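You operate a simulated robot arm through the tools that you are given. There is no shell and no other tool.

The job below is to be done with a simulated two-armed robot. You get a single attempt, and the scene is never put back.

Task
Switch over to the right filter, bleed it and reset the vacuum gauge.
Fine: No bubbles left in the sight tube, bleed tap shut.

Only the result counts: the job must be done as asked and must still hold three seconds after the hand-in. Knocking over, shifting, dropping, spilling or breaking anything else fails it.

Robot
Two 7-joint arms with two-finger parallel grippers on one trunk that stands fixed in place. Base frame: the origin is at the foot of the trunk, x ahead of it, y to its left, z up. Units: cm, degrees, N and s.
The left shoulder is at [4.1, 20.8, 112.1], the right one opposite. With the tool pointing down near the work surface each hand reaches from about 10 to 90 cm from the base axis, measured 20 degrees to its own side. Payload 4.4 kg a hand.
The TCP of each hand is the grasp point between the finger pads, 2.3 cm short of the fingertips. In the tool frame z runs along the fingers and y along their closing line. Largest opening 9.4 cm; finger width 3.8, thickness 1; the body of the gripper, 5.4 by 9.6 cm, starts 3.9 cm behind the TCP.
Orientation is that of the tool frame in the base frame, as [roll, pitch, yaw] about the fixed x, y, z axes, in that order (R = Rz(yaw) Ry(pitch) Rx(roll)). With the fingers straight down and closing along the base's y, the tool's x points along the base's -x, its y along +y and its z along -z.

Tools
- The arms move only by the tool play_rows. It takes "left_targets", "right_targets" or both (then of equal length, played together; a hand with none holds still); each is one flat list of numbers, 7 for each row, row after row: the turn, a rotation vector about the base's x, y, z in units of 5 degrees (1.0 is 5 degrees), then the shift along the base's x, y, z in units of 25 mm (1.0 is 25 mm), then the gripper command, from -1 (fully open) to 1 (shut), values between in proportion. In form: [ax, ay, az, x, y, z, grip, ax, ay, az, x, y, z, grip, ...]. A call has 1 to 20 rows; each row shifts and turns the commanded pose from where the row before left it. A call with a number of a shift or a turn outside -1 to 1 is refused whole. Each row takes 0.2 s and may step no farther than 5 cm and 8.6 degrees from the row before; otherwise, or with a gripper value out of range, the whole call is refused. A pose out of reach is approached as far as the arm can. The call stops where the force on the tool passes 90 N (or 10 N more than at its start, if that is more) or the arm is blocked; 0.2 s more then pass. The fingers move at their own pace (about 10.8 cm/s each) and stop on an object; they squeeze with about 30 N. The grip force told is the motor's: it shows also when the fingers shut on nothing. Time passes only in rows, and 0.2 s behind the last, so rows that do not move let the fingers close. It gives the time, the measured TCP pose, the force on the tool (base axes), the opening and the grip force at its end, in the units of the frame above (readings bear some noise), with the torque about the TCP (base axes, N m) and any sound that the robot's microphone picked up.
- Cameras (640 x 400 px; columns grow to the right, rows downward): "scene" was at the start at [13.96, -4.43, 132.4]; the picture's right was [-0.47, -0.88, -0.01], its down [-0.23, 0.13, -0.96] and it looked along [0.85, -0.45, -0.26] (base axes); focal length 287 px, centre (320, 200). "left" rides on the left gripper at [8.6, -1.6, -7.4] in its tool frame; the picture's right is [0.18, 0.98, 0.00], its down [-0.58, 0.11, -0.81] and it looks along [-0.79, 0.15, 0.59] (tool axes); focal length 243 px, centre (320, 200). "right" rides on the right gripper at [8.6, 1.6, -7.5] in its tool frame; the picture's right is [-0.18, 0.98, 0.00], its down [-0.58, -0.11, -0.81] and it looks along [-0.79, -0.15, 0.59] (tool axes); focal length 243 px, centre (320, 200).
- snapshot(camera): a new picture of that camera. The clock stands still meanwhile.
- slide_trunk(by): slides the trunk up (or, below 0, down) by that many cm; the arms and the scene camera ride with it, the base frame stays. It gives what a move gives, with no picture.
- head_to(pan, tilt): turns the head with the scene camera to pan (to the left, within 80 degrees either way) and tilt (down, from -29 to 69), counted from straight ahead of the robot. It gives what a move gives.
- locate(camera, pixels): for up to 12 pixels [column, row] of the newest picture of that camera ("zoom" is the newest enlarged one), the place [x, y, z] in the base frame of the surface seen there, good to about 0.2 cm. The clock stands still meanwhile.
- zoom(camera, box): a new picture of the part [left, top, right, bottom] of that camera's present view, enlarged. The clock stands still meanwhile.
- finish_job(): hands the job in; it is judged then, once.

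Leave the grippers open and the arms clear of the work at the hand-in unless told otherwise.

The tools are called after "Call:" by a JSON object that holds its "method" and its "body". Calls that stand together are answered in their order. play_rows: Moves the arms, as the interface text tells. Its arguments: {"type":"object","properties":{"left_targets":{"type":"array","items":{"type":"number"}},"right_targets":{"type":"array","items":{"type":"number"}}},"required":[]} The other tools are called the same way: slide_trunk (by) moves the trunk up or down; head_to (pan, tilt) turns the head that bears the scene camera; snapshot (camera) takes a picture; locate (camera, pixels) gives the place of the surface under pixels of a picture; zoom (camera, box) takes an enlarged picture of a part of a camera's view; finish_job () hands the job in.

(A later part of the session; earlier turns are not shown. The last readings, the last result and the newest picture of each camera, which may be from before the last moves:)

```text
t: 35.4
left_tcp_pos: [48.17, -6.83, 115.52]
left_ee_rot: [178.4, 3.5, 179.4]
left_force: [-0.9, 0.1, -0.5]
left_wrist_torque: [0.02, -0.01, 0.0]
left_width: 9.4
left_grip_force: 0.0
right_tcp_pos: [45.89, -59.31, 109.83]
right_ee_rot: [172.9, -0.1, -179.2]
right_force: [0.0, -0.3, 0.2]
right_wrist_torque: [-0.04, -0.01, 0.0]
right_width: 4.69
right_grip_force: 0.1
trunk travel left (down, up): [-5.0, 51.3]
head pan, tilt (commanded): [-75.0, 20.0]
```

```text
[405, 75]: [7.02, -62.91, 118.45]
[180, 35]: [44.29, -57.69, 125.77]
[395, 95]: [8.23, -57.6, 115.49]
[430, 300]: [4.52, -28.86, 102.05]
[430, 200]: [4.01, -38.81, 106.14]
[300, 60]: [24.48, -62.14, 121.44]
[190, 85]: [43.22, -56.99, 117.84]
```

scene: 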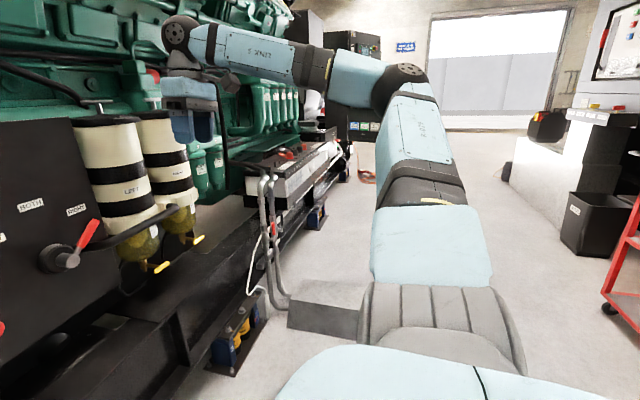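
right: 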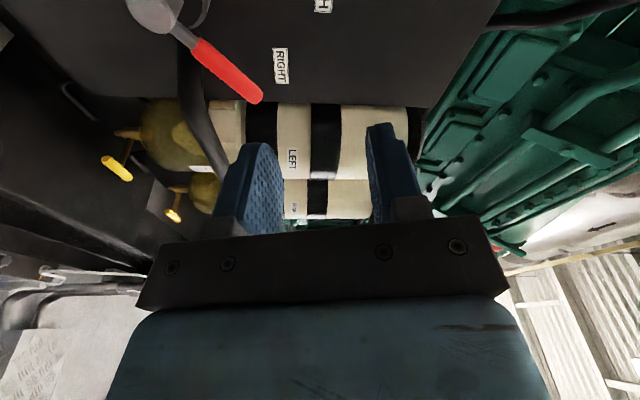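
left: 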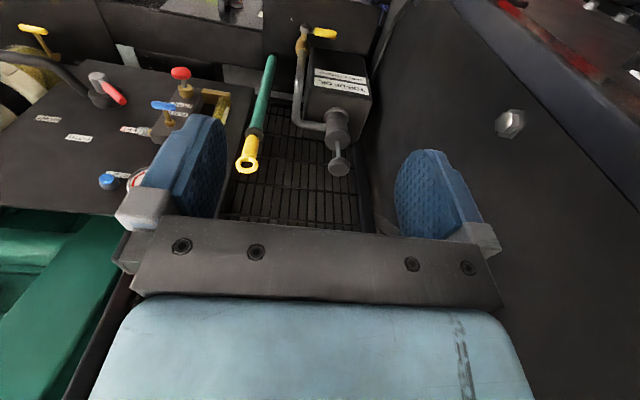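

I have a clean elbow-out posture. I now turn the hand toward the panel by a single rotation about the (1,1,-1) axis, so the fingers swing down-right-forward with the tool x ending toward -y. I do the first half slowly while moving toward (60, -38, 95).

Call:
{"method": "play_rows", "body": {"right_targets": [-0.71, 0, 0, 0.141, 0.213, -0.148, 0, -0.71, 0, 0, 0.141, 0.213, -0.148, 0, -0.385, -0.385, 0.385, 0.141, 0.213, -0.148, 0, -0.385, -0.385, 0.385, 0.141, 0.213, -0.148, 0, -0.385, -0.385, 0.385, 0.141, 0.213, -0.148, 0, -0.385, -0.385, 0.385, 0.141, 0.213, -0.148, 0, -0.385, -0.385, 0.385, 0.141, 0.213, -0.148, 0, -0.385, -0.385, 0.385, 0.141, 0.213, -0.148, 0, -0.385, -0.385, 0.385, 0.141, 0.213, -0.148, 0, -0.385, -0.385, 0.385, 0.141, 0.213, -0.148, 0, -0.385, -0.385, 0.385, 0.141, 0.213, -0.148, 0, -0.385, -0.385, 0.385, 0.141, 0.213, -0.148, 0, -0.385, -0.385, 0.385, 0.141, 0.213, -0.148, 0, -0.385, -0.385, 0.385, 0.141, 0.213, -0.148, 0, -0.385, -0.385, 0.385, 0.141, 0.213, -0.148, 0, -0.385, -0.385, 0.385, 0.141, 0.213, -0.148, 0, -0.385, -0.385, 0.385, 0.141, 0.213, -0.148, 0, -0.385, -0.385, 0.385, 0.141, 0.213, -0.148, 0, -0.385, -0.385, 0.385, 0.141, 0.213, -0.148, 0, -0.385, -0.385, 0.385, 0.141, 0.213, -0.148, 0]}}

Call:
{"method": "snapshot", "body": {"camera": "scene"}}

```text
t: 39.6
left_tcp_pos: [48.17, -6.83, 115.48]
left_ee_rot: [178.4, 3.4, 179.4]
left_force: [-0.4, -0.6, 0.8]
left_wrist_torque: [0.03, 0.0, -0.01]
left_width: 9.39
left_grip_force: 0.1
right_tcp_pos: [53.16, -48.49, 102.73]
right_ee_rot: [-134.0, 19.7, -135.6]
right_force: [0.8, -0.1, 0.4]
right_wrist_torque: [0.02, -0.01, 0.04]
right_width: 4.71
right_grip_force: 0.1
trunk travel left (down, up): [-5.0, 51.3]
head pan, tilt (commanded): [-75.0, 20.0]
```

```text
taken
```

scene: 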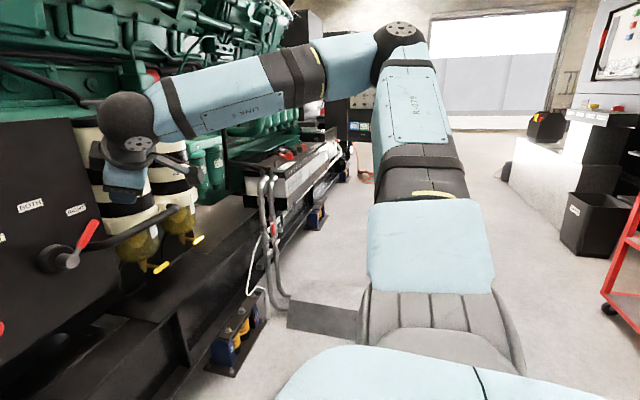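

The turn goes well and the elbow stays out to the right. I play the second half toward (60, -38, 95).

Call:
{"method": "play_rows", "body": {"right_targets": [-0.385, -0.385, 0.385, 0.15, 0.22, -0.16, 0, -0.385, -0.385, 0.385, 0.15, 0.22, -0.16, 0, -0.385, -0.385, 0.385, 0.15, 0.22, -0.16, 0, -0.385, -0.385, 0.385, 0.15, 0.22, -0.16, 0, -0.385, -0.385, 0.385, 0.15, 0.22, -0.16, 0, -0.385, -0.385, 0.385, 0.15, 0.22, -0.16, 0, -0.385, -0.385, 0.385, 0.15, 0.22, -0.16, 0, -0.385, -0.385, 0.385, 0.15, 0.22, -0.16, 0, -0.385, -0.385, 0.385, 0.15, 0.22, -0.16, 0, -0.385, -0.385, 0.385, 0.15, 0.22, -0.16, 0, -0.385, -0.385, 0.385, 0.15, 0.22, -0.16, 0, -0.385, -0.385, 0.385, 0.15, 0.22, -0.16, 0, -0.385, -0.385, 0.385, 0.15, 0.22, -0.16, 0, -0.385, -0.385, 0.385, 0.15, 0.22, -0.16, 0, -0.385, -0.385, 0.385, 0.15, 0.22, -0.16, 0, -0.385, -0.385, 0.385, 0.15, 0.22, -0.16, 0, -0.385, -0.385, 0.385, 0.15, 0.22, -0.16, 0, -0.385, -0.385, 0.385, 0.15, 0.22, -0.16, 0, 0, 0, 0, 0, 0, 0, 0]}}

Call:
{"method": "snapshot", "body": {"camera": "scene"}}

Call:
{"method": "snapshot", "body": {"camera": "right"}}

```text
t: 43.6
left_tcp_pos: [48.15, -6.89, 115.61]
left_ee_rot: [178.4, 3.6, 179.4]
left_force: [0.1, 0.0, 0.5]
left_wrist_torque: [0.01, 0.0, 0.02]
left_width: 9.39
left_grip_force: 0.1
right_tcp_pos: [57.62, -41.88, 98.05]
right_ee_rot: [-100.9, 10.5, -103.7]
right_force: [-0.5, -0.5, 0.5]
right_wrist_torque: [0.02, 0.0, 0.02]
right_width: 4.7
right_grip_force: 0.1
right hand out of reach, approached as far as the arm can: row 13, 14, 15, 16, 17, 18
trunk travel left (down, up): [-5.0, 51.3]
head pan, tilt (commanded): [-75.0, 20.0]
```

```text
taken
```

scene: 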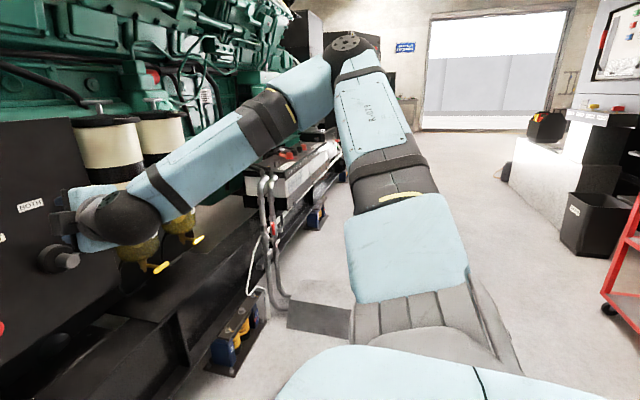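

```text
taken
```

right: 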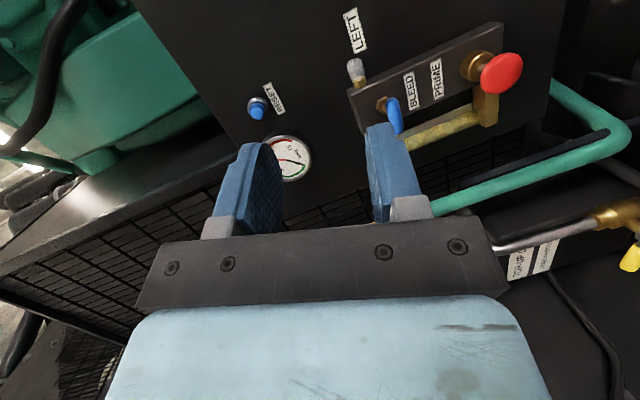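

The last rows were out of reach: the hand is stuck about 11° right and 11° down of straight ahead. I locate the elbow and wrist to see which joint is limiting.

Call:
{"method": "locate", "body": {"camera": "scene", "pixels": [[350, 40], [120, 215], [200, 160], [270, 110], [360, 90], [390, 160], [405, 240], [90, 215], [375, 120]]}}

Call:
{"method": "head_to", "body": {"pan": -45, "tilt": 30}}

Call:
{"method": "snapshot", "body": {"camera": "scene"}}

```text
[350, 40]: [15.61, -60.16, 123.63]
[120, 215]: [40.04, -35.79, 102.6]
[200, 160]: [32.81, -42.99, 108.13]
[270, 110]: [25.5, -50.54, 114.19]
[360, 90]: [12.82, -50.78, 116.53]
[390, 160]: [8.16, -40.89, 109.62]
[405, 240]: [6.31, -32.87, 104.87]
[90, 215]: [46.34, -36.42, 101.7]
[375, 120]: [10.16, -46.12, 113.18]
```

```text
t: 44.5
left_tcp_pos: [48.3, -6.76, 115.67]
left_ee_rot: [178.5, 3.6, 179.4]
left_force: [0.6, 0.3, -0.9]
left_wrist_torque: [0.0, 0.03, 0.0]
left_width: 9.38
left_grip_force: 0.0
right_tcp_pos: [57.8, -41.85, 98.04]
right_ee_rot: [-100.9, 10.5, -103.8]
right_force: [0.2, -0.4, -0.1]
right_wrist_torque: [0.04, 0.01, -0.01]
right_width: 4.69
right_grip_force: 0.0
trunk travel left (down, up): [-5.0, 51.3]
head pan, tilt (commanded): [-45.0, 30.0]
```

```text
taken
```

scene: 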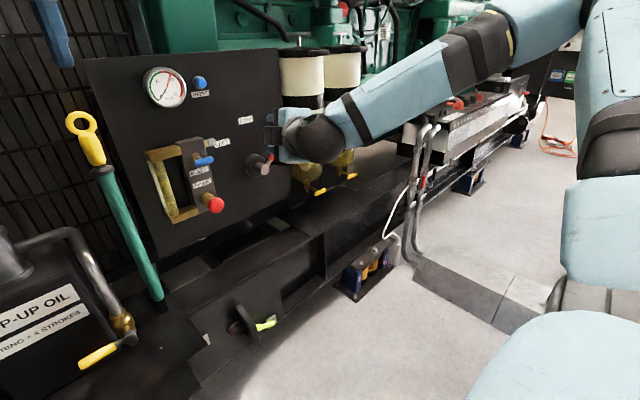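

Flexion is about 52° with the elbow high at z≈120. Perhaps reaching farther forward frees the wrist, so I try pushing the command +7.5 cm in x (fingertips stay short of the tap at x = 76.5).

Call:
{"method": "play_rows", "body": {"right_targets": [0, 0, 0, 0.6, 0, 0, 0, 0, 0, 0, 0.6, 0, 0, 0, 0, 0, 0, 0.6, 0, 0, 0, 0, 0, 0, 0.6, 0, 0, 0, 0, 0, 0, 0.6, 0, 0, 0, 0, 0, 0, 0, 0, 0, 0]}}

Call:
{"method": "snapshot", "body": {"camera": "scene"}}

```text
t: 45.9
left_tcp_pos: [48.26, -6.89, 115.55]
left_ee_rot: [178.4, 3.7, 179.4]
left_force: [-0.3, -0.6, 0.6]
left_wrist_torque: [0.01, 0.02, 0.0]
left_width: 9.41
left_grip_force: 0.0
right_tcp_pos: [65.3, -41.85, 98.45]
right_ee_rot: [-100.9, 10.5, -103.7]
right_force: [-0.3, 0.9, -0.4]
right_wrist_torque: [0.0, -0.01, -0.01]
right_width: 4.7
right_grip_force: 0.0
trunk travel left (down, up): [-5.0, 51.3]
head pan, tilt (commanded): [-45.0, 30.0]
```

```text
taken
```

scene: 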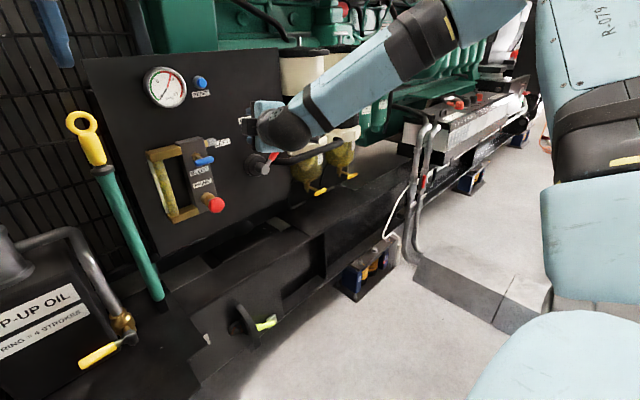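

The hand moved straight to x = 65 without complaint, so out-of-reach rows simply clip the command. I try again here to correct the aim: about 11° of left yaw, then 11° of upward pitch.

Call:
{"method": "play_rows", "body": {"right_targets": [0, 0, 0.5, 0, 0, 0, 0, 0, 0, 0.5, 0, 0, 0, 0, 0, 0, 0.5, 0, 0, 0, 0, 0, 0, 0.5, 0, 0, 0, 0, 0, 0, 0.35, 0, 0, 0, 0, 0, -0.5, 0, 0, 0, 0, 0, 0, -0.5, 0, 0, 0, 0, 0, 0, -0.5, 0, 0, 0, 0, 0, 0, -0.5, 0, 0, 0, 0, 0, 0, -0.15, 0, 0, 0, 0, 0, 0, 0, 0, 0, 0, 0, 0]}}

```text
t: 48.3
left_tcp_pos: [48.18, -6.82, 115.67]
left_ee_rot: [178.4, 3.6, 179.4]
left_force: [0.0, 0.0, 0.4]
left_wrist_torque: [-0.01, -0.02, -0.02]
left_width: 9.39
left_grip_force: 0.1
right_tcp_pos: [65.42, -41.53, 98.23]
right_ee_rot: [-98.6, 10.7, -91.3]
right_force: [-0.2, -0.1, 0.7]
right_wrist_torque: [0.01, 0.02, 0.02]
right_width: 4.69
right_grip_force: 0.2
right hand out of reach, approached as far as the arm can: row 6, 7, 9
trunk travel left (down, up): [-5.0, 51.3]
head pan, tilt (commanded): [-45.0, 30.0]
```

The yaw came right and the hand now points along +x, 8.5° down, rolled about 11°. That's good enough for the tap. I take out the roll while moving to a staging point (68, -33.3, 90.2) in front of the blue handle, fingers open 4.7 cm.

Call:
{"method": "play_rows", "body": {"right_targets": [-0.22, 0, 0, 0.104, 0.328, -0.32, 0, -0.22, 0, 0, 0.104, 0.328, -0.32, 0, -0.22, 0, 0, 0.104, 0.328, -0.32, 0, -0.22, 0, 0, 0.104, 0.328, -0.32, 0, -0.22, 0, 0, 0.104, 0.328, -0.32, 0, -0.22, 0, 0, 0.104, 0.328, -0.32, 0, -0.22, 0, 0, 0.104, 0.328, -0.32, 0, -0.22, 0, 0, 0.104, 0.328, -0.32, 0, -0.22, 0, 0, 0.104, 0.328, -0.32, 0, -0.22, 0, 0, 0.104, 0.328, -0.32, 0, 0, 0, 0, 0, 0, 0, 0]}}

Call:
{"method": "snapshot", "body": {"camera": "right"}}

Call:
{"method": "snapshot", "body": {"camera": "scene"}}

```text
t: 50.7
left_tcp_pos: [48.23, -6.84, 115.69]
left_ee_rot: [178.4, 3.6, 179.5]
left_force: [0.0, -0.1, -0.3]
left_wrist_torque: [0.0, 0.04, 0.02]
left_width: 9.41
left_grip_force: 0.2
right_tcp_pos: [70.56, -29.25, 97.89]
right_ee_rot: [-98.8, 0.3, -91.9]
right_force: [-0.5, -0.5, -0.6]
right_wrist_torque: [0.02, -0.02, 0.0]
right_width: 4.71
right_grip_force: 0.1
right hand out of reach, approached as far as the arm can: row 1, 2, 3, 4, 5, 6, 7, 8, 9, 10
trunk travel left (down, up): [-5.0, 51.3]
head pan, tilt (commanded): [-45.0, 30.0]
```

```text
taken
```

right: 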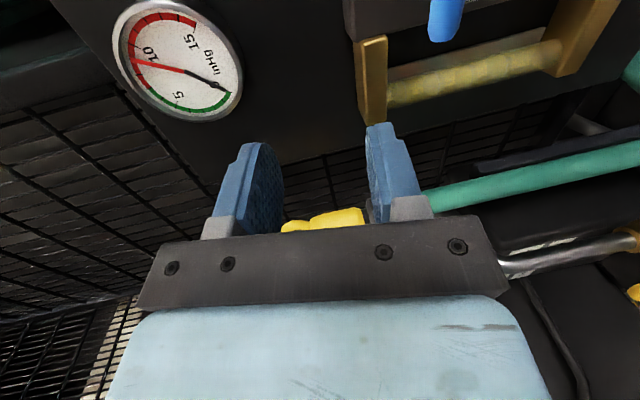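

```text
taken
```

scene: 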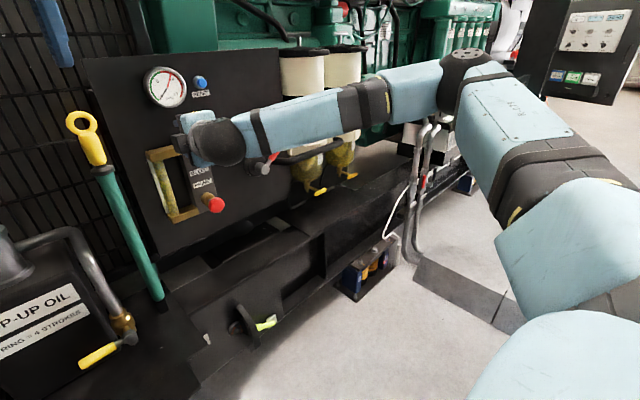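

The hand drifted to (70.6, -29.3, 97.9) with correct roll, and the elbow has now swung out so the forearm is nearly level. I try again from here: down 8 cm and right 4 cm to the tap's height, keeping x at about 68.

Call:
{"method": "play_rows", "body": {"right_targets": [0, 0, 0, -0.1, -0.16, -0.3, 0, 0, 0, 0, -0.1, -0.16, -0.3, 0, 0, 0, 0, -0.1, -0.16, -0.3, 0, 0, 0, 0, -0.1, -0.16, -0.3, 0, 0, 0, 0, -0.1, -0.16, -0.3, 0, 0, 0, 0, -0.1, -0.16, -0.3, 0, 0, 0, 0, -0.1, -0.16, -0.3, 0, 0, 0, 0, -0.1, -0.16, -0.3, 0, 0, 0, 0, -0.1, -0.16, -0.3, 0, 0, 0, 0, -0.1, -0.16, -0.3, 0, 0, 0, 0, 0, 0, 0, 0]}}

Call:
{"method": "snapshot", "body": {"camera": "scene"}}

```text
t: 53.1
left_tcp_pos: [48.15, -6.75, 115.74]
left_ee_rot: [178.3, 3.6, 179.4]
left_force: [0.3, -0.1, 0.5]
left_wrist_torque: [0.01, -0.01, 0.02]
left_width: 9.41
left_grip_force: 0.0
right_tcp_pos: [70.52, -29.16, 97.78]
right_ee_rot: [-99.0, 0.3, -91.6]
right_force: [0.5, -0.3, 0.1]
right_wrist_torque: [-0.01, 0.01, 0.01]
right_width: 4.7
right_grip_force: 0.0
right hand out of reach, approached as far as the arm can: row 1, 2, 3, 4, 5, 6, 7, 8, 9, 10
trunk travel left (down, up): [-5.0, 51.3]
head pan, tilt (commanded): [-45.0, 30.0]
```

```text
taken
```

scene: 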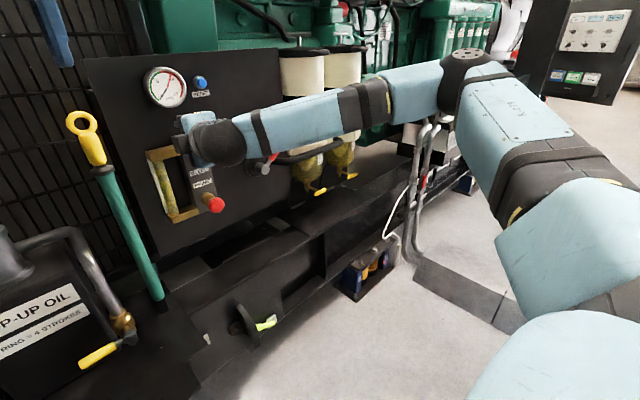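

Nothing moved, so a joint is hard at its limit. I locate the links in this view to reason about which one.

Call:
{"method": "locate", "body": {"camera": "scene", "pixels": [[465, 60], [455, 85], [225, 140], [300, 115], [400, 95], [510, 110], [560, 160], [195, 125], [580, 230], [430, 90]]}}

Call:
{"method": "zoom", "body": {"camera": "scene", "box": [160, 60, 320, 200]}}

```text
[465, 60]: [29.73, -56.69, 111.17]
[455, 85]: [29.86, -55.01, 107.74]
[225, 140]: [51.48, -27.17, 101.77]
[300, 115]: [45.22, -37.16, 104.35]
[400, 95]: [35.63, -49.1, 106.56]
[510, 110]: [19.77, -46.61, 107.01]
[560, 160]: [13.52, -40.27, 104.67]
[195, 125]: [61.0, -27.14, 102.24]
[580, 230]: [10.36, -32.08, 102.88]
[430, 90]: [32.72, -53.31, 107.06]
```

```text
2.86 times, centred on (240, 130) of scene
```

zoom: 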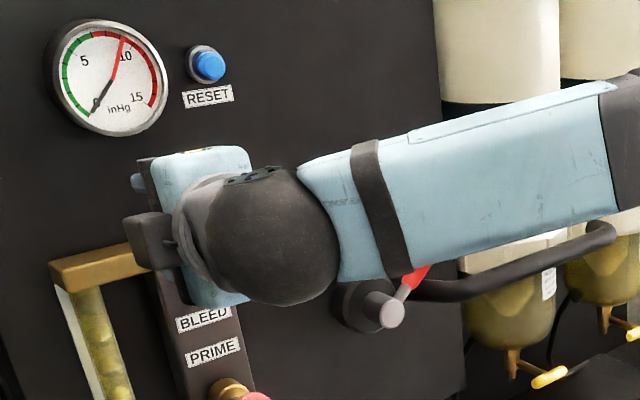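

I check what the dark box left of the gripper is and zoom closer on the wrist.

Call:
{"method": "zoom", "body": {"camera": "scene", "box": [160, 100, 250, 180]}}

Call:
{"method": "locate", "body": {"camera": "scene", "pixels": [[180, 145], [177, 150], [185, 120], [186, 160], [205, 150], [210, 165], [176, 122], [240, 100]]}}

```text
5.00 times, centred on (205, 140) of scene
```

zoom: 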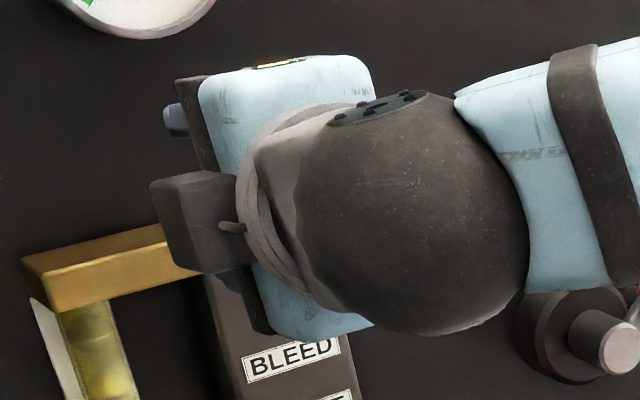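

```text
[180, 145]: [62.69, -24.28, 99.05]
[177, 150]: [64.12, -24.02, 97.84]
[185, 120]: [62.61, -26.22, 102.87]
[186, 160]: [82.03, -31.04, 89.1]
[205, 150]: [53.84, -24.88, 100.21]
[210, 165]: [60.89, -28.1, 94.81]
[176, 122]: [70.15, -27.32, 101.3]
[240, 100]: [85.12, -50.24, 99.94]
```

The readings suggest the forearm-roll joint is at its end whenever the hand points straight ahead here. A hand pointing down-forward was comfortable, and pushing the T-handle's ends, the button and the knob with shut fingertips works fine from such an angle. I retreat and unwind the hand back to pointing down.

Call:
{"method": "play_rows", "body": {"right_targets": [0, 0, 0, -0.8, -0.1, 0.1, 0, 0, 0, 0, -0.8, -0.1, 0.1, 0, 0.385, 0.385, -0.385, -0.5, -0.35, 0.15, 0, 0.385, 0.385, -0.385, -0.5, -0.35, 0.15, 0, 0.385, 0.385, -0.385, -0.5, -0.35, 0.15, 0, 0.6, 0.6, -0.6, -0.4, -0.35, 0.15, 0, 0.6, 0.6, -0.6, -0.4, -0.35, 0.15, 0, 0.6, 0.6, -0.6, -0.4, -0.35, 0.15, 0, 0.6, 0.6, -0.6, -0.4, -0.35, 0.15, 0, 0.6, 0.6, -0.6, -0.4, -0.35, 0.15, 0, 0.6, 0.6, -0.6, -0.2, -0.35, 0.15, 0, 0.6, 0.6, -0.6, 0, -0.35, 0.15, 0, 0.6, 0.6, -0.6, 0, -0.35, 0.15, 0, 0.6, 0.6, -0.6, 0, -0.35, 0.15, 0, 0, 0, 0, 0, 0, 0, 0]}}

Call:
{"method": "snapshot", "body": {"camera": "scene"}}

```text
t: 56.3
left_tcp_pos: [48.23, -6.84, 115.69]
left_ee_rot: [178.5, 3.6, 179.4]
left_force: [-0.7, 1.1, -0.7]
left_wrist_torque: [0.0, -0.01, -0.02]
left_width: 9.42
left_grip_force: 0.1
right_tcp_pos: [57.07, -40.5, 102.42]
right_ee_rot: [-141.6, 19.0, -132.3]
right_force: [-0.4, -0.2, 0.2]
right_wrist_torque: [0.02, -0.01, -0.03]
right_width: 4.66
right_grip_force: 0.0
trunk travel left (down, up): [-5.0, 51.3]
head pan, tilt (commanded): [-45.0, 30.0]
```

```text
taken
```

scene: 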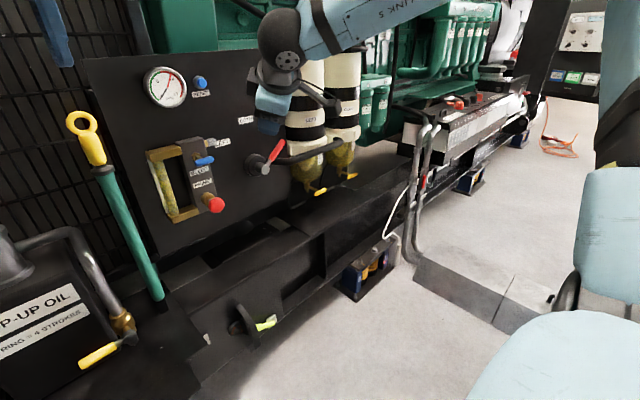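

The hand now points about 48° down and forward-right at (57, -40.5, 102). I turn it to point straight forward at 40° down with the closing line along y, shutting the fingers and moving to about (66, -36, 98).

Call:
{"method": "play_rows", "body": {"right_targets": [0.688, -0.238, -0.389, 0.3, 0.15, -0.147, 1, 0.688, -0.238, -0.389, 0.3, 0.15, -0.147, 1, 0.688, -0.238, -0.389, 0.3, 0.15, -0.147, 1, 0.688, -0.238, -0.389, 0.3, 0.15, -0.147, 1, 0.688, -0.238, -0.389, 0.3, 0.15, -0.147, 1, 0.688, -0.238, -0.389, 0.3, 0.15, -0.147, 1, 0.688, -0.238, -0.389, 0.3, 0.15, -0.147, 1, 0.688, -0.238, -0.389, 0.3, 0.15, -0.147, 1, 0.688, -0.238, -0.389, 0.3, 0.15, -0.147, 1, 0.688, -0.238, -0.389, 0.3, 0.15, -0.147, 1, 0.688, -0.238, -0.389, 0.3, 0.15, -0.147, 1, 0.688, -0.238, -0.389, 0.3, 0.15, -0.147, 1, 0, 0, 0, 0, 0, 0, 1]}}

Call:
{"method": "snapshot", "body": {"camera": "scene"}}

Call:
{"method": "snapshot", "body": {"camera": "right"}}

```text
t: 59.1
left_tcp_pos: [48.21, -6.79, 115.67]
left_ee_rot: [178.4, 3.5, 179.4]
left_force: [-0.4, 0.8, -1.4]
left_wrist_torque: [-0.02, -0.02, 0.01]
left_width: 9.4
left_grip_force: 0.1
right_tcp_pos: [66.11, -35.78, 98.14]
right_ee_rot: [179.5, 49.8, -179.7]
right_force: [0.5, 0.3, 0.1]
right_wrist_torque: [0.01, 0.01, 0.01]
right_width: 0.0
right_grip_force: 29.9
trunk travel left (down, up): [-5.0, 51.3]
head pan, tilt (commanded): [-45.0, 30.0]
```

```text
taken
```

scene: 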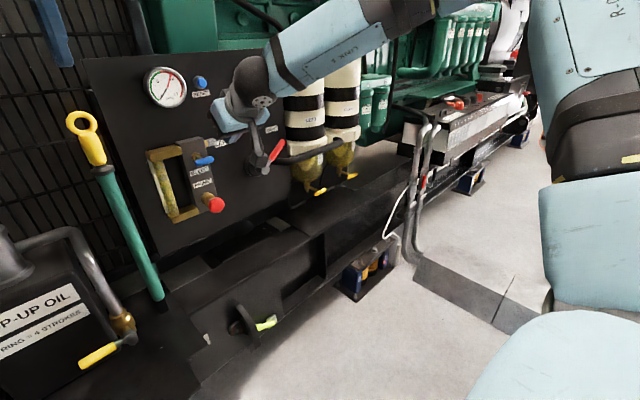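

```text
taken
```

right: 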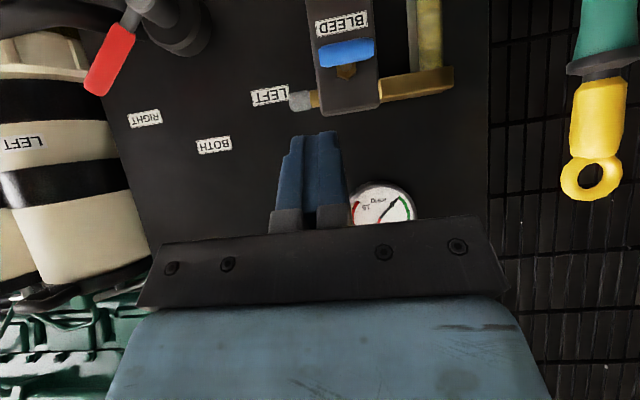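

No reach trouble at all in this posture: the hand is at (66.1, -35.8, 98.1), 40° down, and the wrist camera sees the panel (upside down). I move the shut fingertips above the left end of the blue bar, to TCP (76.6, -31.6, 94.5), while steepening to 60° down so I can press that end down (a counter-clockwise turn).

Call:
{"method": "play_rows", "body": {"right_targets": [0, 0.5, 0, 0.525, 0.21, -0.1, 1, 0, 0.5, 0, 0.525, 0.21, -0.1, 1, 0, 0.5, 0, 0.525, 0.21, -0.1, 1, 0, 0.5, 0, 0.525, 0.21, -0.18, 1, 0, 0.5, 0, 0.525, 0.21, -0.2, 1, 0, 0.5, 0, 0.525, 0.21, -0.2, 1, 0, 0.5, 0, 0.525, 0.21, -0.25, 1, 0, 0.5, 0, 0.525, 0.21, -0.31, 1, 0, 0, 0, 0, 0, 0, 1]}}

Call:
{"method": "snapshot", "body": {"camera": "right"}}

Call:
{"method": "head_to", "body": {"pan": -28, "tilt": 20}}

Call:
{"method": "zoom", "body": {"camera": "scene", "box": [230, 130, 350, 250]}}

```text
t: 61.1
left_tcp_pos: [48.28, -6.74, 115.78]
left_ee_rot: [178.5, 3.5, 179.3]
left_force: [-0.2, -0.1, 0.5]
left_wrist_torque: [0.02, -0.02, 0.02]
left_width: 9.42
left_grip_force: 0.0
right_tcp_pos: [76.8, -31.65, 94.85]
right_ee_rot: [179.4, 29.8, -179.3]
right_force: [-0.6, -0.6, -1.1]
right_wrist_torque: [0.01, 0.01, -0.01]
right_width: 0.01
right_grip_force: 30.2
trunk travel left (down, up): [-5.0, 51.3]
head pan, tilt (commanded): [-45.0, 30.0]
```

```text
taken
```

right: 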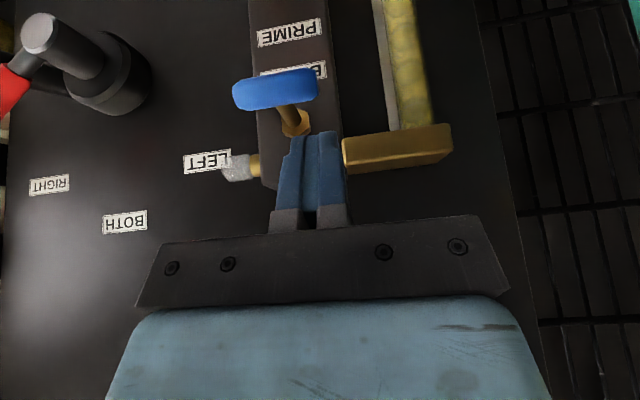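

```text
t: 61.9
left_tcp_pos: [48.19, -6.73, 115.64]
left_ee_rot: [178.4, 3.6, 179.5]
left_force: [0.0, 0.1, -0.3]
left_wrist_torque: [-0.01, 0.01, -0.04]
left_width: 9.4
left_grip_force: 0.0
right_tcp_pos: [76.63, -31.68, 94.93]
right_ee_rot: [179.5, 29.7, -179.4]
right_force: [0.3, 0.7, -0.5]
right_wrist_torque: [-0.01, 0.01, 0.02]
right_width: 0.0
right_grip_force: 29.9
trunk travel left (down, up): [-5.0, 51.3]
head pan, tilt (commanded): [-28.0, 20.0]
```

```text
3.33 times, centred on (290, 190) of scene
```

zoom: 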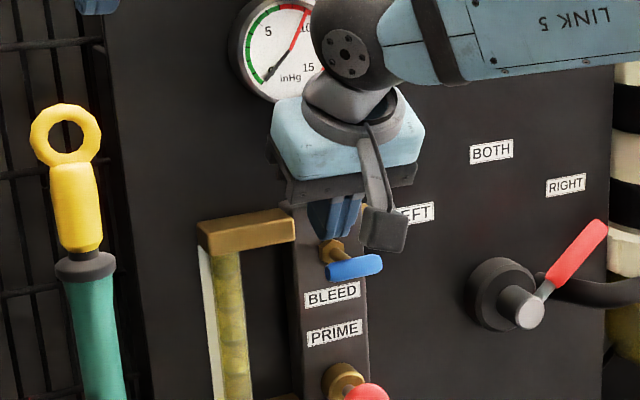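

The fingertips hang above the left half of the blue bar. I come down to contact and press about 1.2 cm past it in small steps, then read the force.

Call:
{"method": "play_rows", "body": {"right_targets": [0, 0, 0, 0, 0, -0.38, 1, 0, 0, 0, 0, 0, -0.38, 1, 0, 0, 0, 0, 0, -0.12, 1, 0, 0, 0, 0, 0, -0.12, 1, 0, 0, 0, 0, 0, -0.12, 1, 0, 0, 0, 0, 0, -0.12, 1, 0, 0, 0, 0, 0, 0, 1]}}

Call:
{"method": "snapshot", "body": {"camera": "right"}}

Call:
{"method": "zoom", "body": {"camera": "scene", "box": [260, 180, 330, 250]}}

```text
t: 63.5
left_tcp_pos: [48.23, -6.77, 115.58]
left_ee_rot: [178.6, 3.7, 179.4]
left_force: [0.4, 0.5, 0.1]
left_wrist_torque: [0.02, 0.02, -0.01]
left_width: 9.38
left_grip_force: 0.1
right_tcp_pos: [76.7, -31.36, 91.72]
right_ee_rot: [179.4, 29.8, -179.4]
right_force: [-2.3, 5.8, -0.3]
right_wrist_torque: [0.17, 0.12, -0.08]
right_width: 0.0
right_grip_force: 29.8
trunk travel left (down, up): [-5.0, 51.3]
head pan, tilt (commanded): [-28.0, 20.0]
```

```text
taken
```

right: 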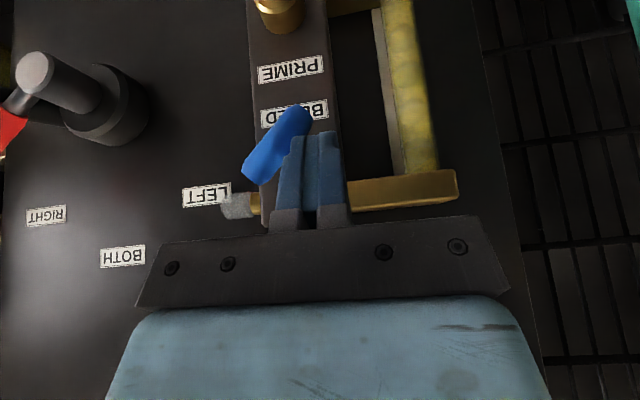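

```text
5.71 times, centred on (295, 215) of scene
```

zoom: 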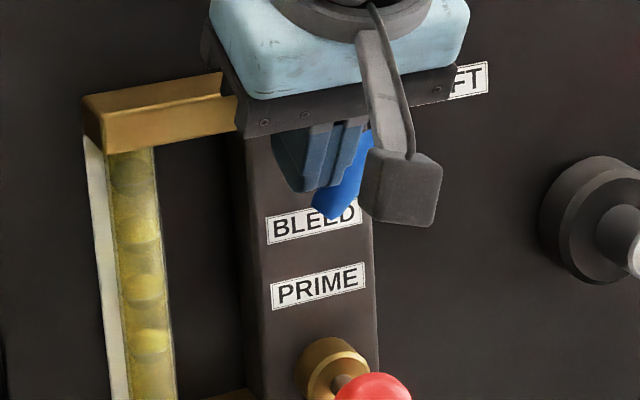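

The bar turned counter-clockwise by some 55° with only about 6 N, so this is the opening direction. I carry on down 1.2 cm and slightly right to bring it to vertical.

Call:
{"method": "play_rows", "body": {"right_targets": [0, 0, 0, 0, -0.03, -0.12, 1, 0, 0, 0, 0, -0.03, -0.12, 1, 0, 0, 0, 0, -0.03, -0.12, 1, 0, 0, 0, 0, -0.04, -0.12, 1, 0, 0, 0, 0, 0, 0, 1]}}

Call:
{"method": "snapshot", "body": {"camera": "right"}}

Call:
{"method": "zoom", "body": {"camera": "scene", "box": [260, 180, 330, 250]}}

```text
t: 64.7
left_tcp_pos: [48.09, -6.72, 115.68]
left_ee_rot: [178.5, 3.6, 179.4]
left_force: [0.5, -0.7, 0.1]
left_wrist_torque: [0.03, 0.0, 0.0]
left_width: 9.39
left_grip_force: 0.1
right_tcp_pos: [76.9, -31.65, 90.84]
right_ee_rot: [179.3, 30.1, -179.4]
right_force: [2.2, 14.8, 11.8]
right_wrist_torque: [-0.05, -0.08, 0.03]
right_width: 0.01
right_grip_force: 30.1
trunk travel left (down, up): [-5.0, 51.3]
head pan, tilt (commanded): [-28.0, 20.0]
```

```text
taken
```

right: 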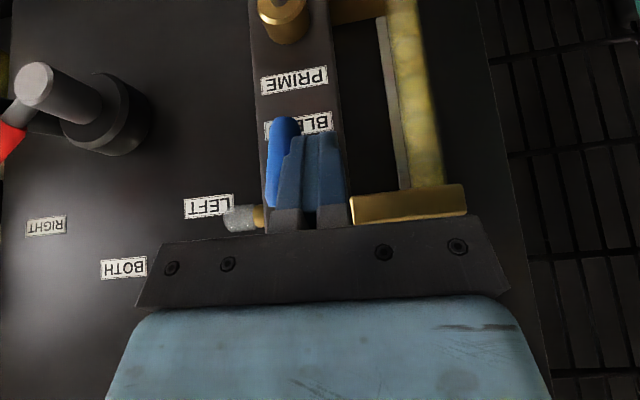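

```text
5.71 times, centred on (295, 215) of scene
```

zoom: 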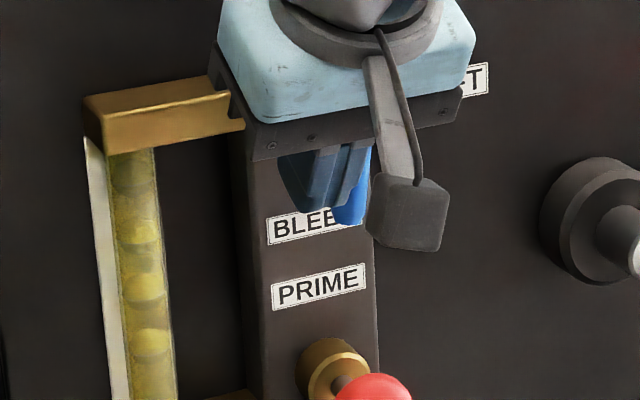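

The bar looks almost vertical with about 19 N on the tool. I press right another 0.25 cm to see whether it is against its stop.

Call:
{"method": "play_rows", "body": {"right_targets": [0, 0, 0, 0, -0.06, 0, 1, 0, 0, 0, 0, -0.06, 0, 1, 0, 0, 0, 0, 0, 0, 1]}}

Call:
{"method": "zoom", "body": {"camera": "right", "box": [220, 60, 380, 230]}}

```text
t: 65.5
left_tcp_pos: [48.03, -6.77, 115.65]
left_ee_rot: [178.4, 3.7, 179.3]
left_force: [-0.2, 0.0, 0.2]
left_wrist_torque: [0.04, -0.01, -0.03]
left_width: 9.4
left_grip_force: 0.1
right_tcp_pos: [76.76, -31.76, 90.69]
right_ee_rot: [179.4, 30.0, -179.2]
right_force: [15.9, 43.2, 8.8]
right_wrist_torque: [0.35, -0.26, 0.26]
right_width: 0.01
right_grip_force: 30.2
trunk travel left (down, up): [-5.0, 51.3]
head pan, tilt (commanded): [-28.0, 20.0]
```

```text
2.35 times, centred on (300, 145) of right
```

zoom: 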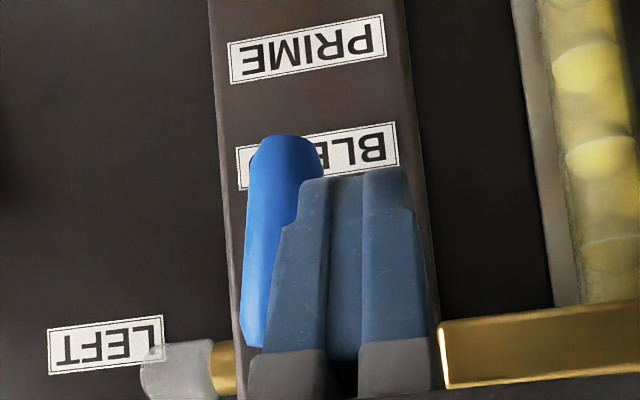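

The force jumped to 43 N, so the tap is fully open with its bar vertical. I slide the fingers off to the left and back, then bring them down in front of the red PRIME knob at about (69, -33.3, 78), flattening to 40° down.

Call:
{"method": "play_rows", "body": {"right_targets": [0, 0, 0, 0, 0.2, 0, 1, 0, 0, 0, -0.4, 0.1, 0, 1, 0, 0, 0, -1, 0, 0, 1, 0, 0, 0, -1, 0, 0, 1, 0, 0, 0, -1, 0, 0, 1, 0, -0.67, 0, 0, -0.18, -0.85, 1, 0, -0.67, 0, 0, -0.18, -0.85, 1, 0, -0.67, 0, 0, -0.18, -0.85, 1, 0, -0.67, 0, 0, -0.18, -0.85, 1, 0, -0.67, 0, 0, -0.18, -0.85, 1, 0, -0.67, 0, 0, -0.18, -0.85, 1, 0, 0, 0, 0, 0, 0, 1]}}

Call:
{"method": "snapshot", "body": {"camera": "right"}}

Call:
{"method": "snapshot", "body": {"camera": "scene"}}

Call:
{"method": "zoom", "body": {"camera": "scene", "box": [240, 180, 330, 270]}}

```text
t: 68.1
left_tcp_pos: [48.14, -6.69, 115.7]
left_ee_rot: [178.6, 3.8, 179.4]
left_force: [0.5, 0.8, 0.3]
left_wrist_torque: [0.01, -0.01, 0.02]
left_width: 9.39
left_grip_force: 0.0
right_tcp_pos: [68.5, -33.76, 77.53]
right_ee_rot: [179.5, 50.0, -179.7]
right_force: [0.4, -0.3, -1.1]
right_wrist_torque: [0.01, -0.01, 0.0]
right_width: 0.01
right_grip_force: 30.0
trunk travel left (down, up): [-5.0, 51.3]
head pan, tilt (commanded): [-28.0, 20.0]
```

```text
taken
```

right: 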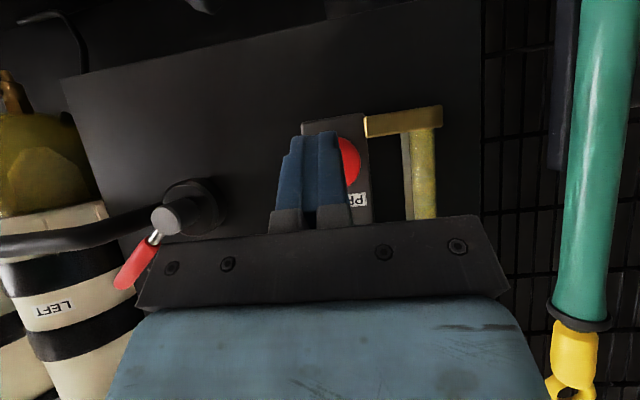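

```text
taken
```

scene: 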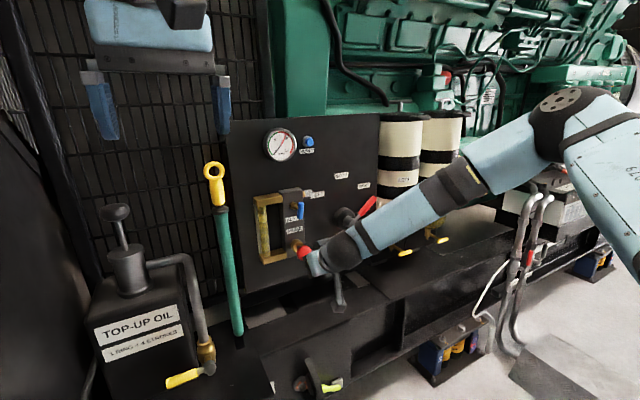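

```text
4.44 times, centred on (285, 225) of scene
```

zoom: 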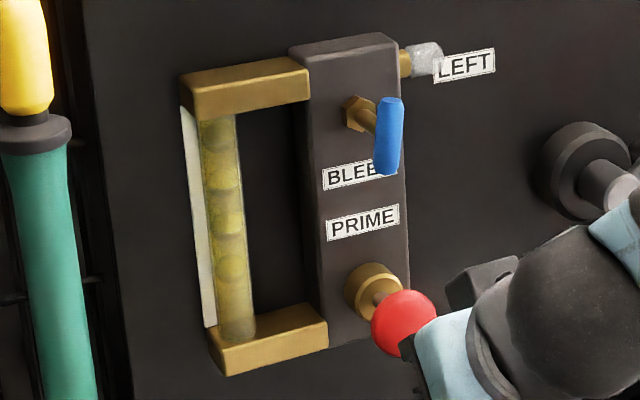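

The bar stands vertical (open) and the bubbles show clearly. The fingertips are about 4 cm in front of the knob, so I line up on its centre (y -33.3, z 77.8), advance to contact and press about 1 cm to feel the stroke.

Call:
{"method": "play_rows", "body": {"right_targets": [0, 0, 0, 0.4, 0.16, 0.12, 1, 0, 0, 0, 0.6, 0, 0, 1, 0, 0, 0, 0.5, 0, 0, 1, 0, 0, 0, 0.2, 0, 0, 1, 0, 0, 0, 0.2, 0, 0, 1, 0, 0, 0, 0.2, 0, 0, 1]}}

Call:
{"method": "zoom", "body": {"camera": "scene", "box": [240, 180, 330, 270]}}

Call:
{"method": "snapshot", "body": {"camera": "right"}}

```text
t: 69.5
left_tcp_pos: [48.12, -6.76, 115.68]
left_ee_rot: [178.7, 3.7, 179.3]
left_force: [-0.2, 0.8, 0.4]
left_wrist_torque: [0.0, -0.03, -0.01]
left_width: 9.38
left_grip_force: 0.0
right_tcp_pos: [73.77, -33.52, 78.09]
right_ee_rot: [179.6, 49.8, -179.6]
right_force: [-6.2, -2.6, 1.2]
right_wrist_torque: [0.01, -0.05, -0.07]
right_width: 0.03
right_grip_force: 30.2
trunk travel left (down, up): [-5.0, 51.3]
head pan, tilt (commanded): [-28.0, 20.0]
```

```text
4.44 times, centred on (285, 225) of scene
```

zoom: 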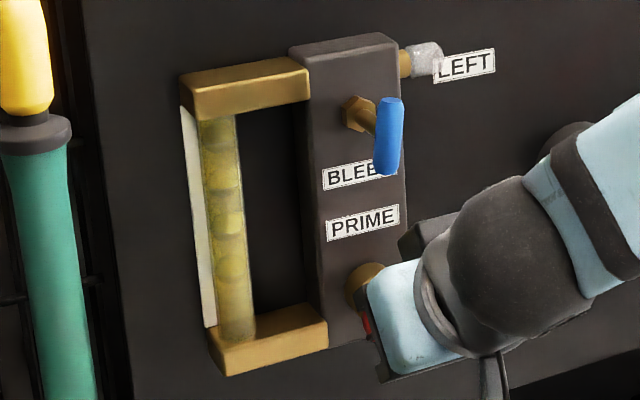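

```text
taken
```

right: 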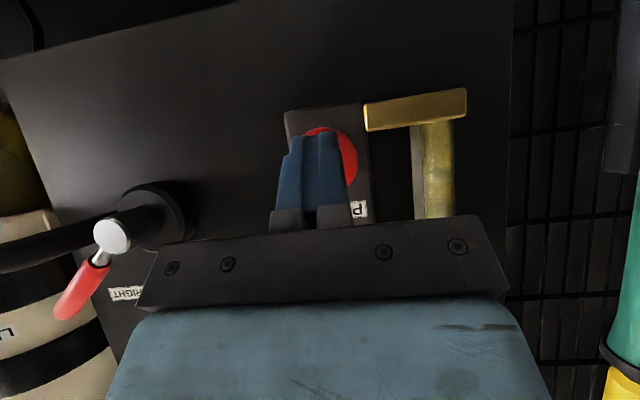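

The knob gives under about 6 N, already about 1 cm in. I press on in small steps to find the end of the stroke.

Call:
{"method": "play_rows", "body": {"right_targets": [0, 0, 0, 0.16, 0, 0, 1, 0, 0, 0, 0.16, 0, 0, 1, 0, 0, 0, 0.16, 0, 0, 1, 0, 0, 0, 0, 0, 0, 1]}}

Call:
{"method": "zoom", "body": {"camera": "scene", "box": [240, 180, 330, 270]}}

```text
t: 70.5
left_tcp_pos: [48.17, -6.62, 115.7]
left_ee_rot: [178.5, 3.6, 179.4]
left_force: [0.1, 0.2, 0.5]
left_wrist_torque: [0.04, 0.02, 0.01]
left_width: 9.38
left_grip_force: 0.0
right_tcp_pos: [74.86, -33.3, 78.08]
right_ee_rot: [179.6, 49.8, -179.7]
right_force: [-56.7, -9.7, 9.5]
right_wrist_torque: [-0.15, -0.26, -0.34]
right_width: 0.01
right_grip_force: 29.9
trunk travel left (down, up): [-5.0, 51.3]
head pan, tilt (commanded): [-28.0, 20.0]
```

```text
4.44 times, centred on (285, 225) of scene
```

zoom: 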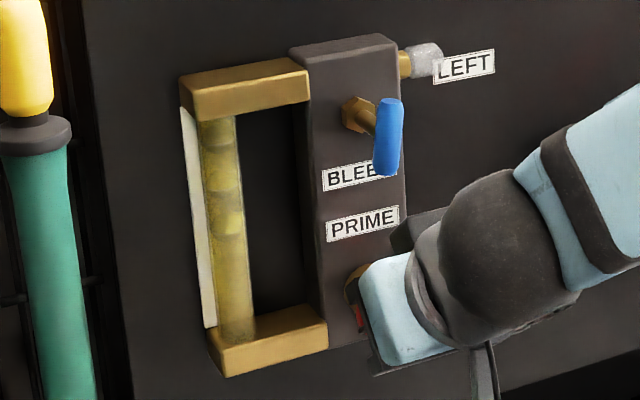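

The stroke ended on a stop at 57 N, about 2.2 cm, and the tube now shows fewer bubbles. Priming works, so I let the knob spring out and do two more full strokes.

Call:
{"method": "play_rows", "body": {"right_targets": [0, 0, 0, -0.62, 0, 0, 1, 0, 0, 0, -0.62, 0, 0, 1, 0, 0, 0, 0, 0, 0, 1, 0, 0, 0, 0.4, 0, 0, 1, 0, 0, 0, 0.4, 0, 0, 1, 0, 0, 0, 0.4, 0, 0, 1, 0, 0, 0, 0, 0, 0, 1, 0, 0, 0, -0.6, 0, 0, 1, 0, 0, 0, -0.6, 0, 0, 1, 0, 0, 0, 0, 0, 0, 1, 0, 0, 0, 0.4, 0, 0, 1, 0, 0, 0, 0.4, 0, 0, 1, 0, 0, 0, 0.4, 0, 0, 1, 0, 0, 0, 0, 0, 0, 1]}}

Call:
{"method": "zoom", "body": {"camera": "scene", "box": [240, 180, 330, 270]}}

```text
t: 73.5
left_tcp_pos: [48.1, -6.68, 115.7]
left_ee_rot: [178.5, 3.6, 179.4]
left_force: [1.0, -0.2, -0.5]
left_wrist_torque: [0.03, 0.01, -0.01]
left_width: 9.41
left_grip_force: 0.0
right_tcp_pos: [74.78, -33.32, 78.14]
right_ee_rot: [179.6, 49.8, -179.7]
right_force: [-48.0, -6.4, 14.5]
right_wrist_torque: [0.07, -0.41, -0.24]
right_width: 0.01
right_grip_force: 29.5
trunk travel left (down, up): [-5.0, 51.3]
head pan, tilt (commanded): [-28.0, 20.0]
```

```text
4.44 times, centred on (285, 225) of scene
```

zoom: 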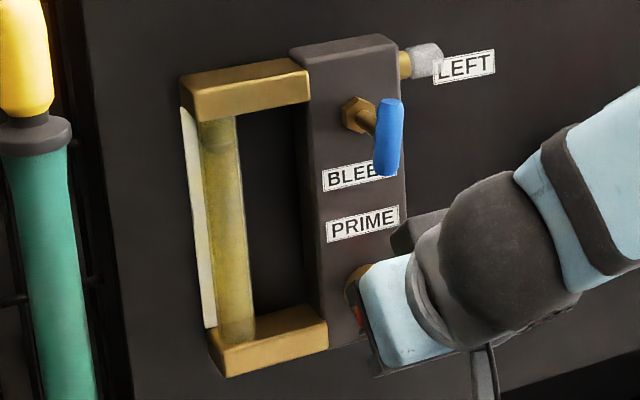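

After three strokes the tube is almost clear, with perhaps one bubble left at the top near (218, 130). I give one more stroke and zoom closely on the tube.

Call:
{"method": "play_rows", "body": {"right_targets": [0, 0, 0, -0.6, 0, 0, 1, 0, 0, 0, -0.6, 0, 0, 1, 0, 0, 0, 0, 0, 0, 1, 0, 0, 0, 0.4, 0, 0, 1, 0, 0, 0, 0.4, 0, 0, 1, 0, 0, 0, 0.4, 0, 0, 1, 0, 0, 0, 0, 0, 0, 1]}}

Call:
{"method": "zoom", "body": {"camera": "scene", "box": [250, 190, 300, 265]}}

```text
t: 75.1
left_tcp_pos: [48.17, -6.68, 115.64]
left_ee_rot: [178.5, 3.6, 179.4]
left_force: [1.6, 0.7, -0.5]
left_wrist_torque: [0.0, 0.01, 0.0]
left_width: 9.39
left_grip_force: 0.0
right_tcp_pos: [74.72, -33.44, 78.0]
right_ee_rot: [179.5, 49.8, -179.6]
right_force: [-43.9, -3.0, 3.5]
right_wrist_torque: [0.07, -0.13, -0.11]
right_width: 0.0
right_grip_force: 29.9
trunk travel left (down, up): [-5.0, 51.3]
head pan, tilt (commanded): [-28.0, 20.0]
```

```text
5.33 times, centred on (275, 228) of scene
```

zoom: 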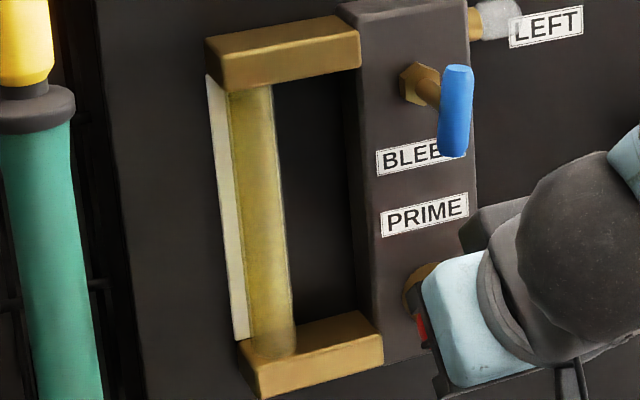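

The tube now looks clear after four strokes. I release the knob, draw back about 7 cm and inspect the tube closely from both cameras.

Call:
{"method": "play_rows", "body": {"right_targets": [0, 0, 0, -0.6, 0, 0, 1, 0, 0, 0, -0.8, 0, 0, 1, 0, 0, 0, -0.8, 0, 0, 1, 0, 0, 0, -0.6, 0, 0, 1, 0, 0, 0, 0, -0.6, 0, 1, 0, 0, 0, 0, -0.6, 0, 1, 0, 0, 0, 0, 0, 0, 1]}}

Call:
{"method": "zoom", "body": {"camera": "scene", "box": [255, 190, 285, 265]}}

Call:
{"method": "zoom", "body": {"camera": "scene", "box": [240, 180, 330, 270]}}

Call:
{"method": "snapshot", "body": {"camera": "right"}}

```text
t: 76.7
left_tcp_pos: [48.09, -6.69, 115.65]
left_ee_rot: [178.4, 3.7, 179.4]
left_force: [-0.6, 0.6, 0.6]
left_wrist_torque: [0.0, 0.03, 0.01]
left_width: 9.39
left_grip_force: 0.0
right_tcp_pos: [67.92, -36.28, 78.12]
right_ee_rot: [179.7, 50.0, -179.6]
right_force: [0.2, 0.2, -0.2]
right_wrist_torque: [0.01, 0.0, 0.02]
right_width: 0.0
right_grip_force: 30.3
trunk travel left (down, up): [-5.0, 51.3]
head pan, tilt (commanded): [-28.0, 20.0]
```

```text
5.33 times, centred on (270, 228) of scene
```

zoom: 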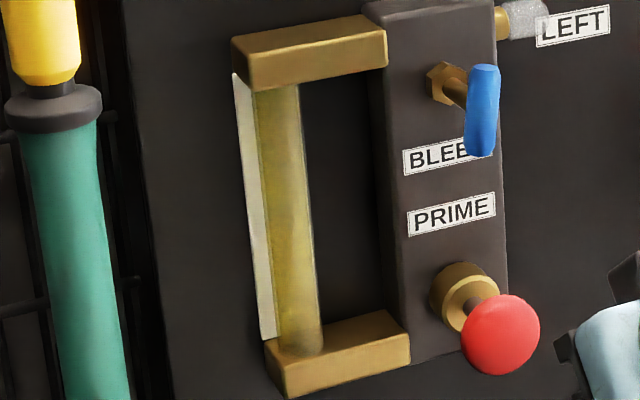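

```text
4.44 times, centred on (285, 225) of scene
```

zoom: 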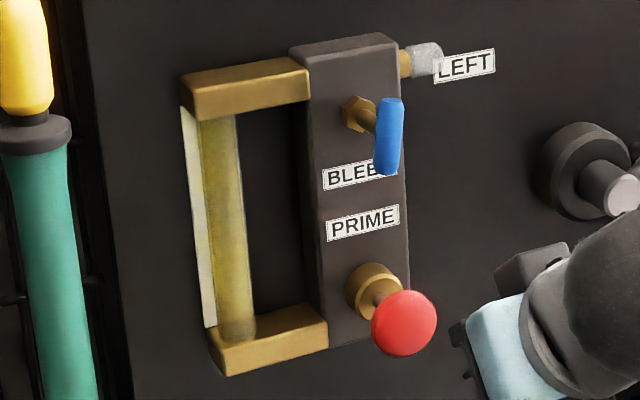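

```text
taken
```

right: 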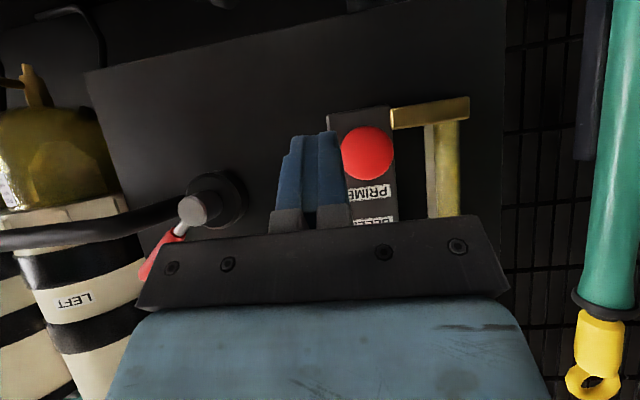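

The tube is uniformly clear with no bubbles, and the knob has sprung back out. To shut the tap I'll push the bar's top end to the right (clockwise), so I move up to the left of the upper end, to TCP (76.7, -30.9, 96), steepening to 60° down again.

Call:
{"method": "play_rows", "body": {"right_targets": [0, 0.5, 0, 0, 0.27, 0.895, 1, 0, 0.5, 0, 0, 0.27, 0.895, 1, 0, 0.5, 0, 0, 0.27, 0.895, 1, 0, 0.5, 0, 0, 0.27, 0.895, 1, 0, 0.5, 0, 0, 0.27, 0.895, 1, 0, 0.5, 0, 0, 0.27, 0.895, 1, 0, 0.5, 0, 0, 0.27, 0.895, 1, 0, 0.5, 0, 0, 0.27, 0.895, 1, 0, 0, 0, 0.7, 0, 0, 1, 0, 0, 0, 0.7, 0, 0, 1, 0, 0, 0, 0.7, 0, 0, 1, 0, 0, 0, 0.7, 0, 0, 1, 0, 0, 0, 0.7, 0, 0, 1, 0, 0, 0, 0, 0, 0, 1]}}

Call:
{"method": "snapshot", "body": {"camera": "right"}}

Call:
{"method": "zoom", "body": {"camera": "scene", "box": [250, 170, 330, 250]}}

```text
t: 79.7
left_tcp_pos: [48.14, -6.76, 115.68]
left_ee_rot: [178.5, 3.7, 179.6]
left_force: [-0.4, -0.4, -0.2]
left_wrist_torque: [0.01, 0.0, -0.01]
left_width: 9.4
left_grip_force: 0.1
right_tcp_pos: [76.14, -31.31, 96.04]
right_ee_rot: [179.4, 29.9, -179.5]
right_force: [-0.2, 0.4, -0.2]
right_wrist_torque: [-0.01, -0.02, 0.0]
right_width: 0.02
right_grip_force: 29.9
trunk travel left (down, up): [-5.0, 51.3]
head pan, tilt (commanded): [-28.0, 20.0]
```

```text
taken
```

right: 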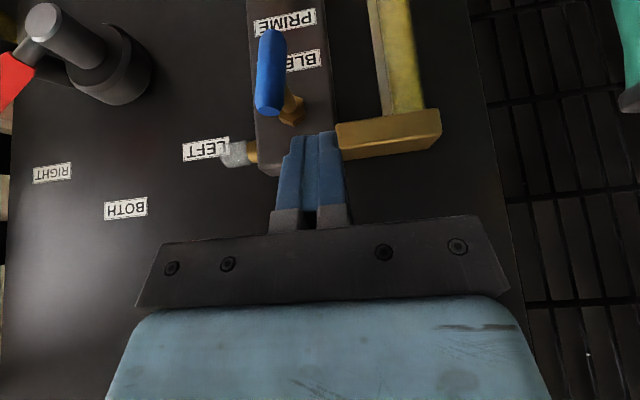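

```text
5.00 times, centred on (290, 210) of scene
```

zoom: 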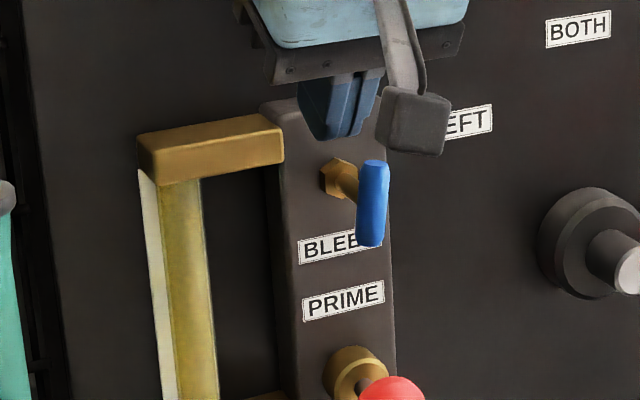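

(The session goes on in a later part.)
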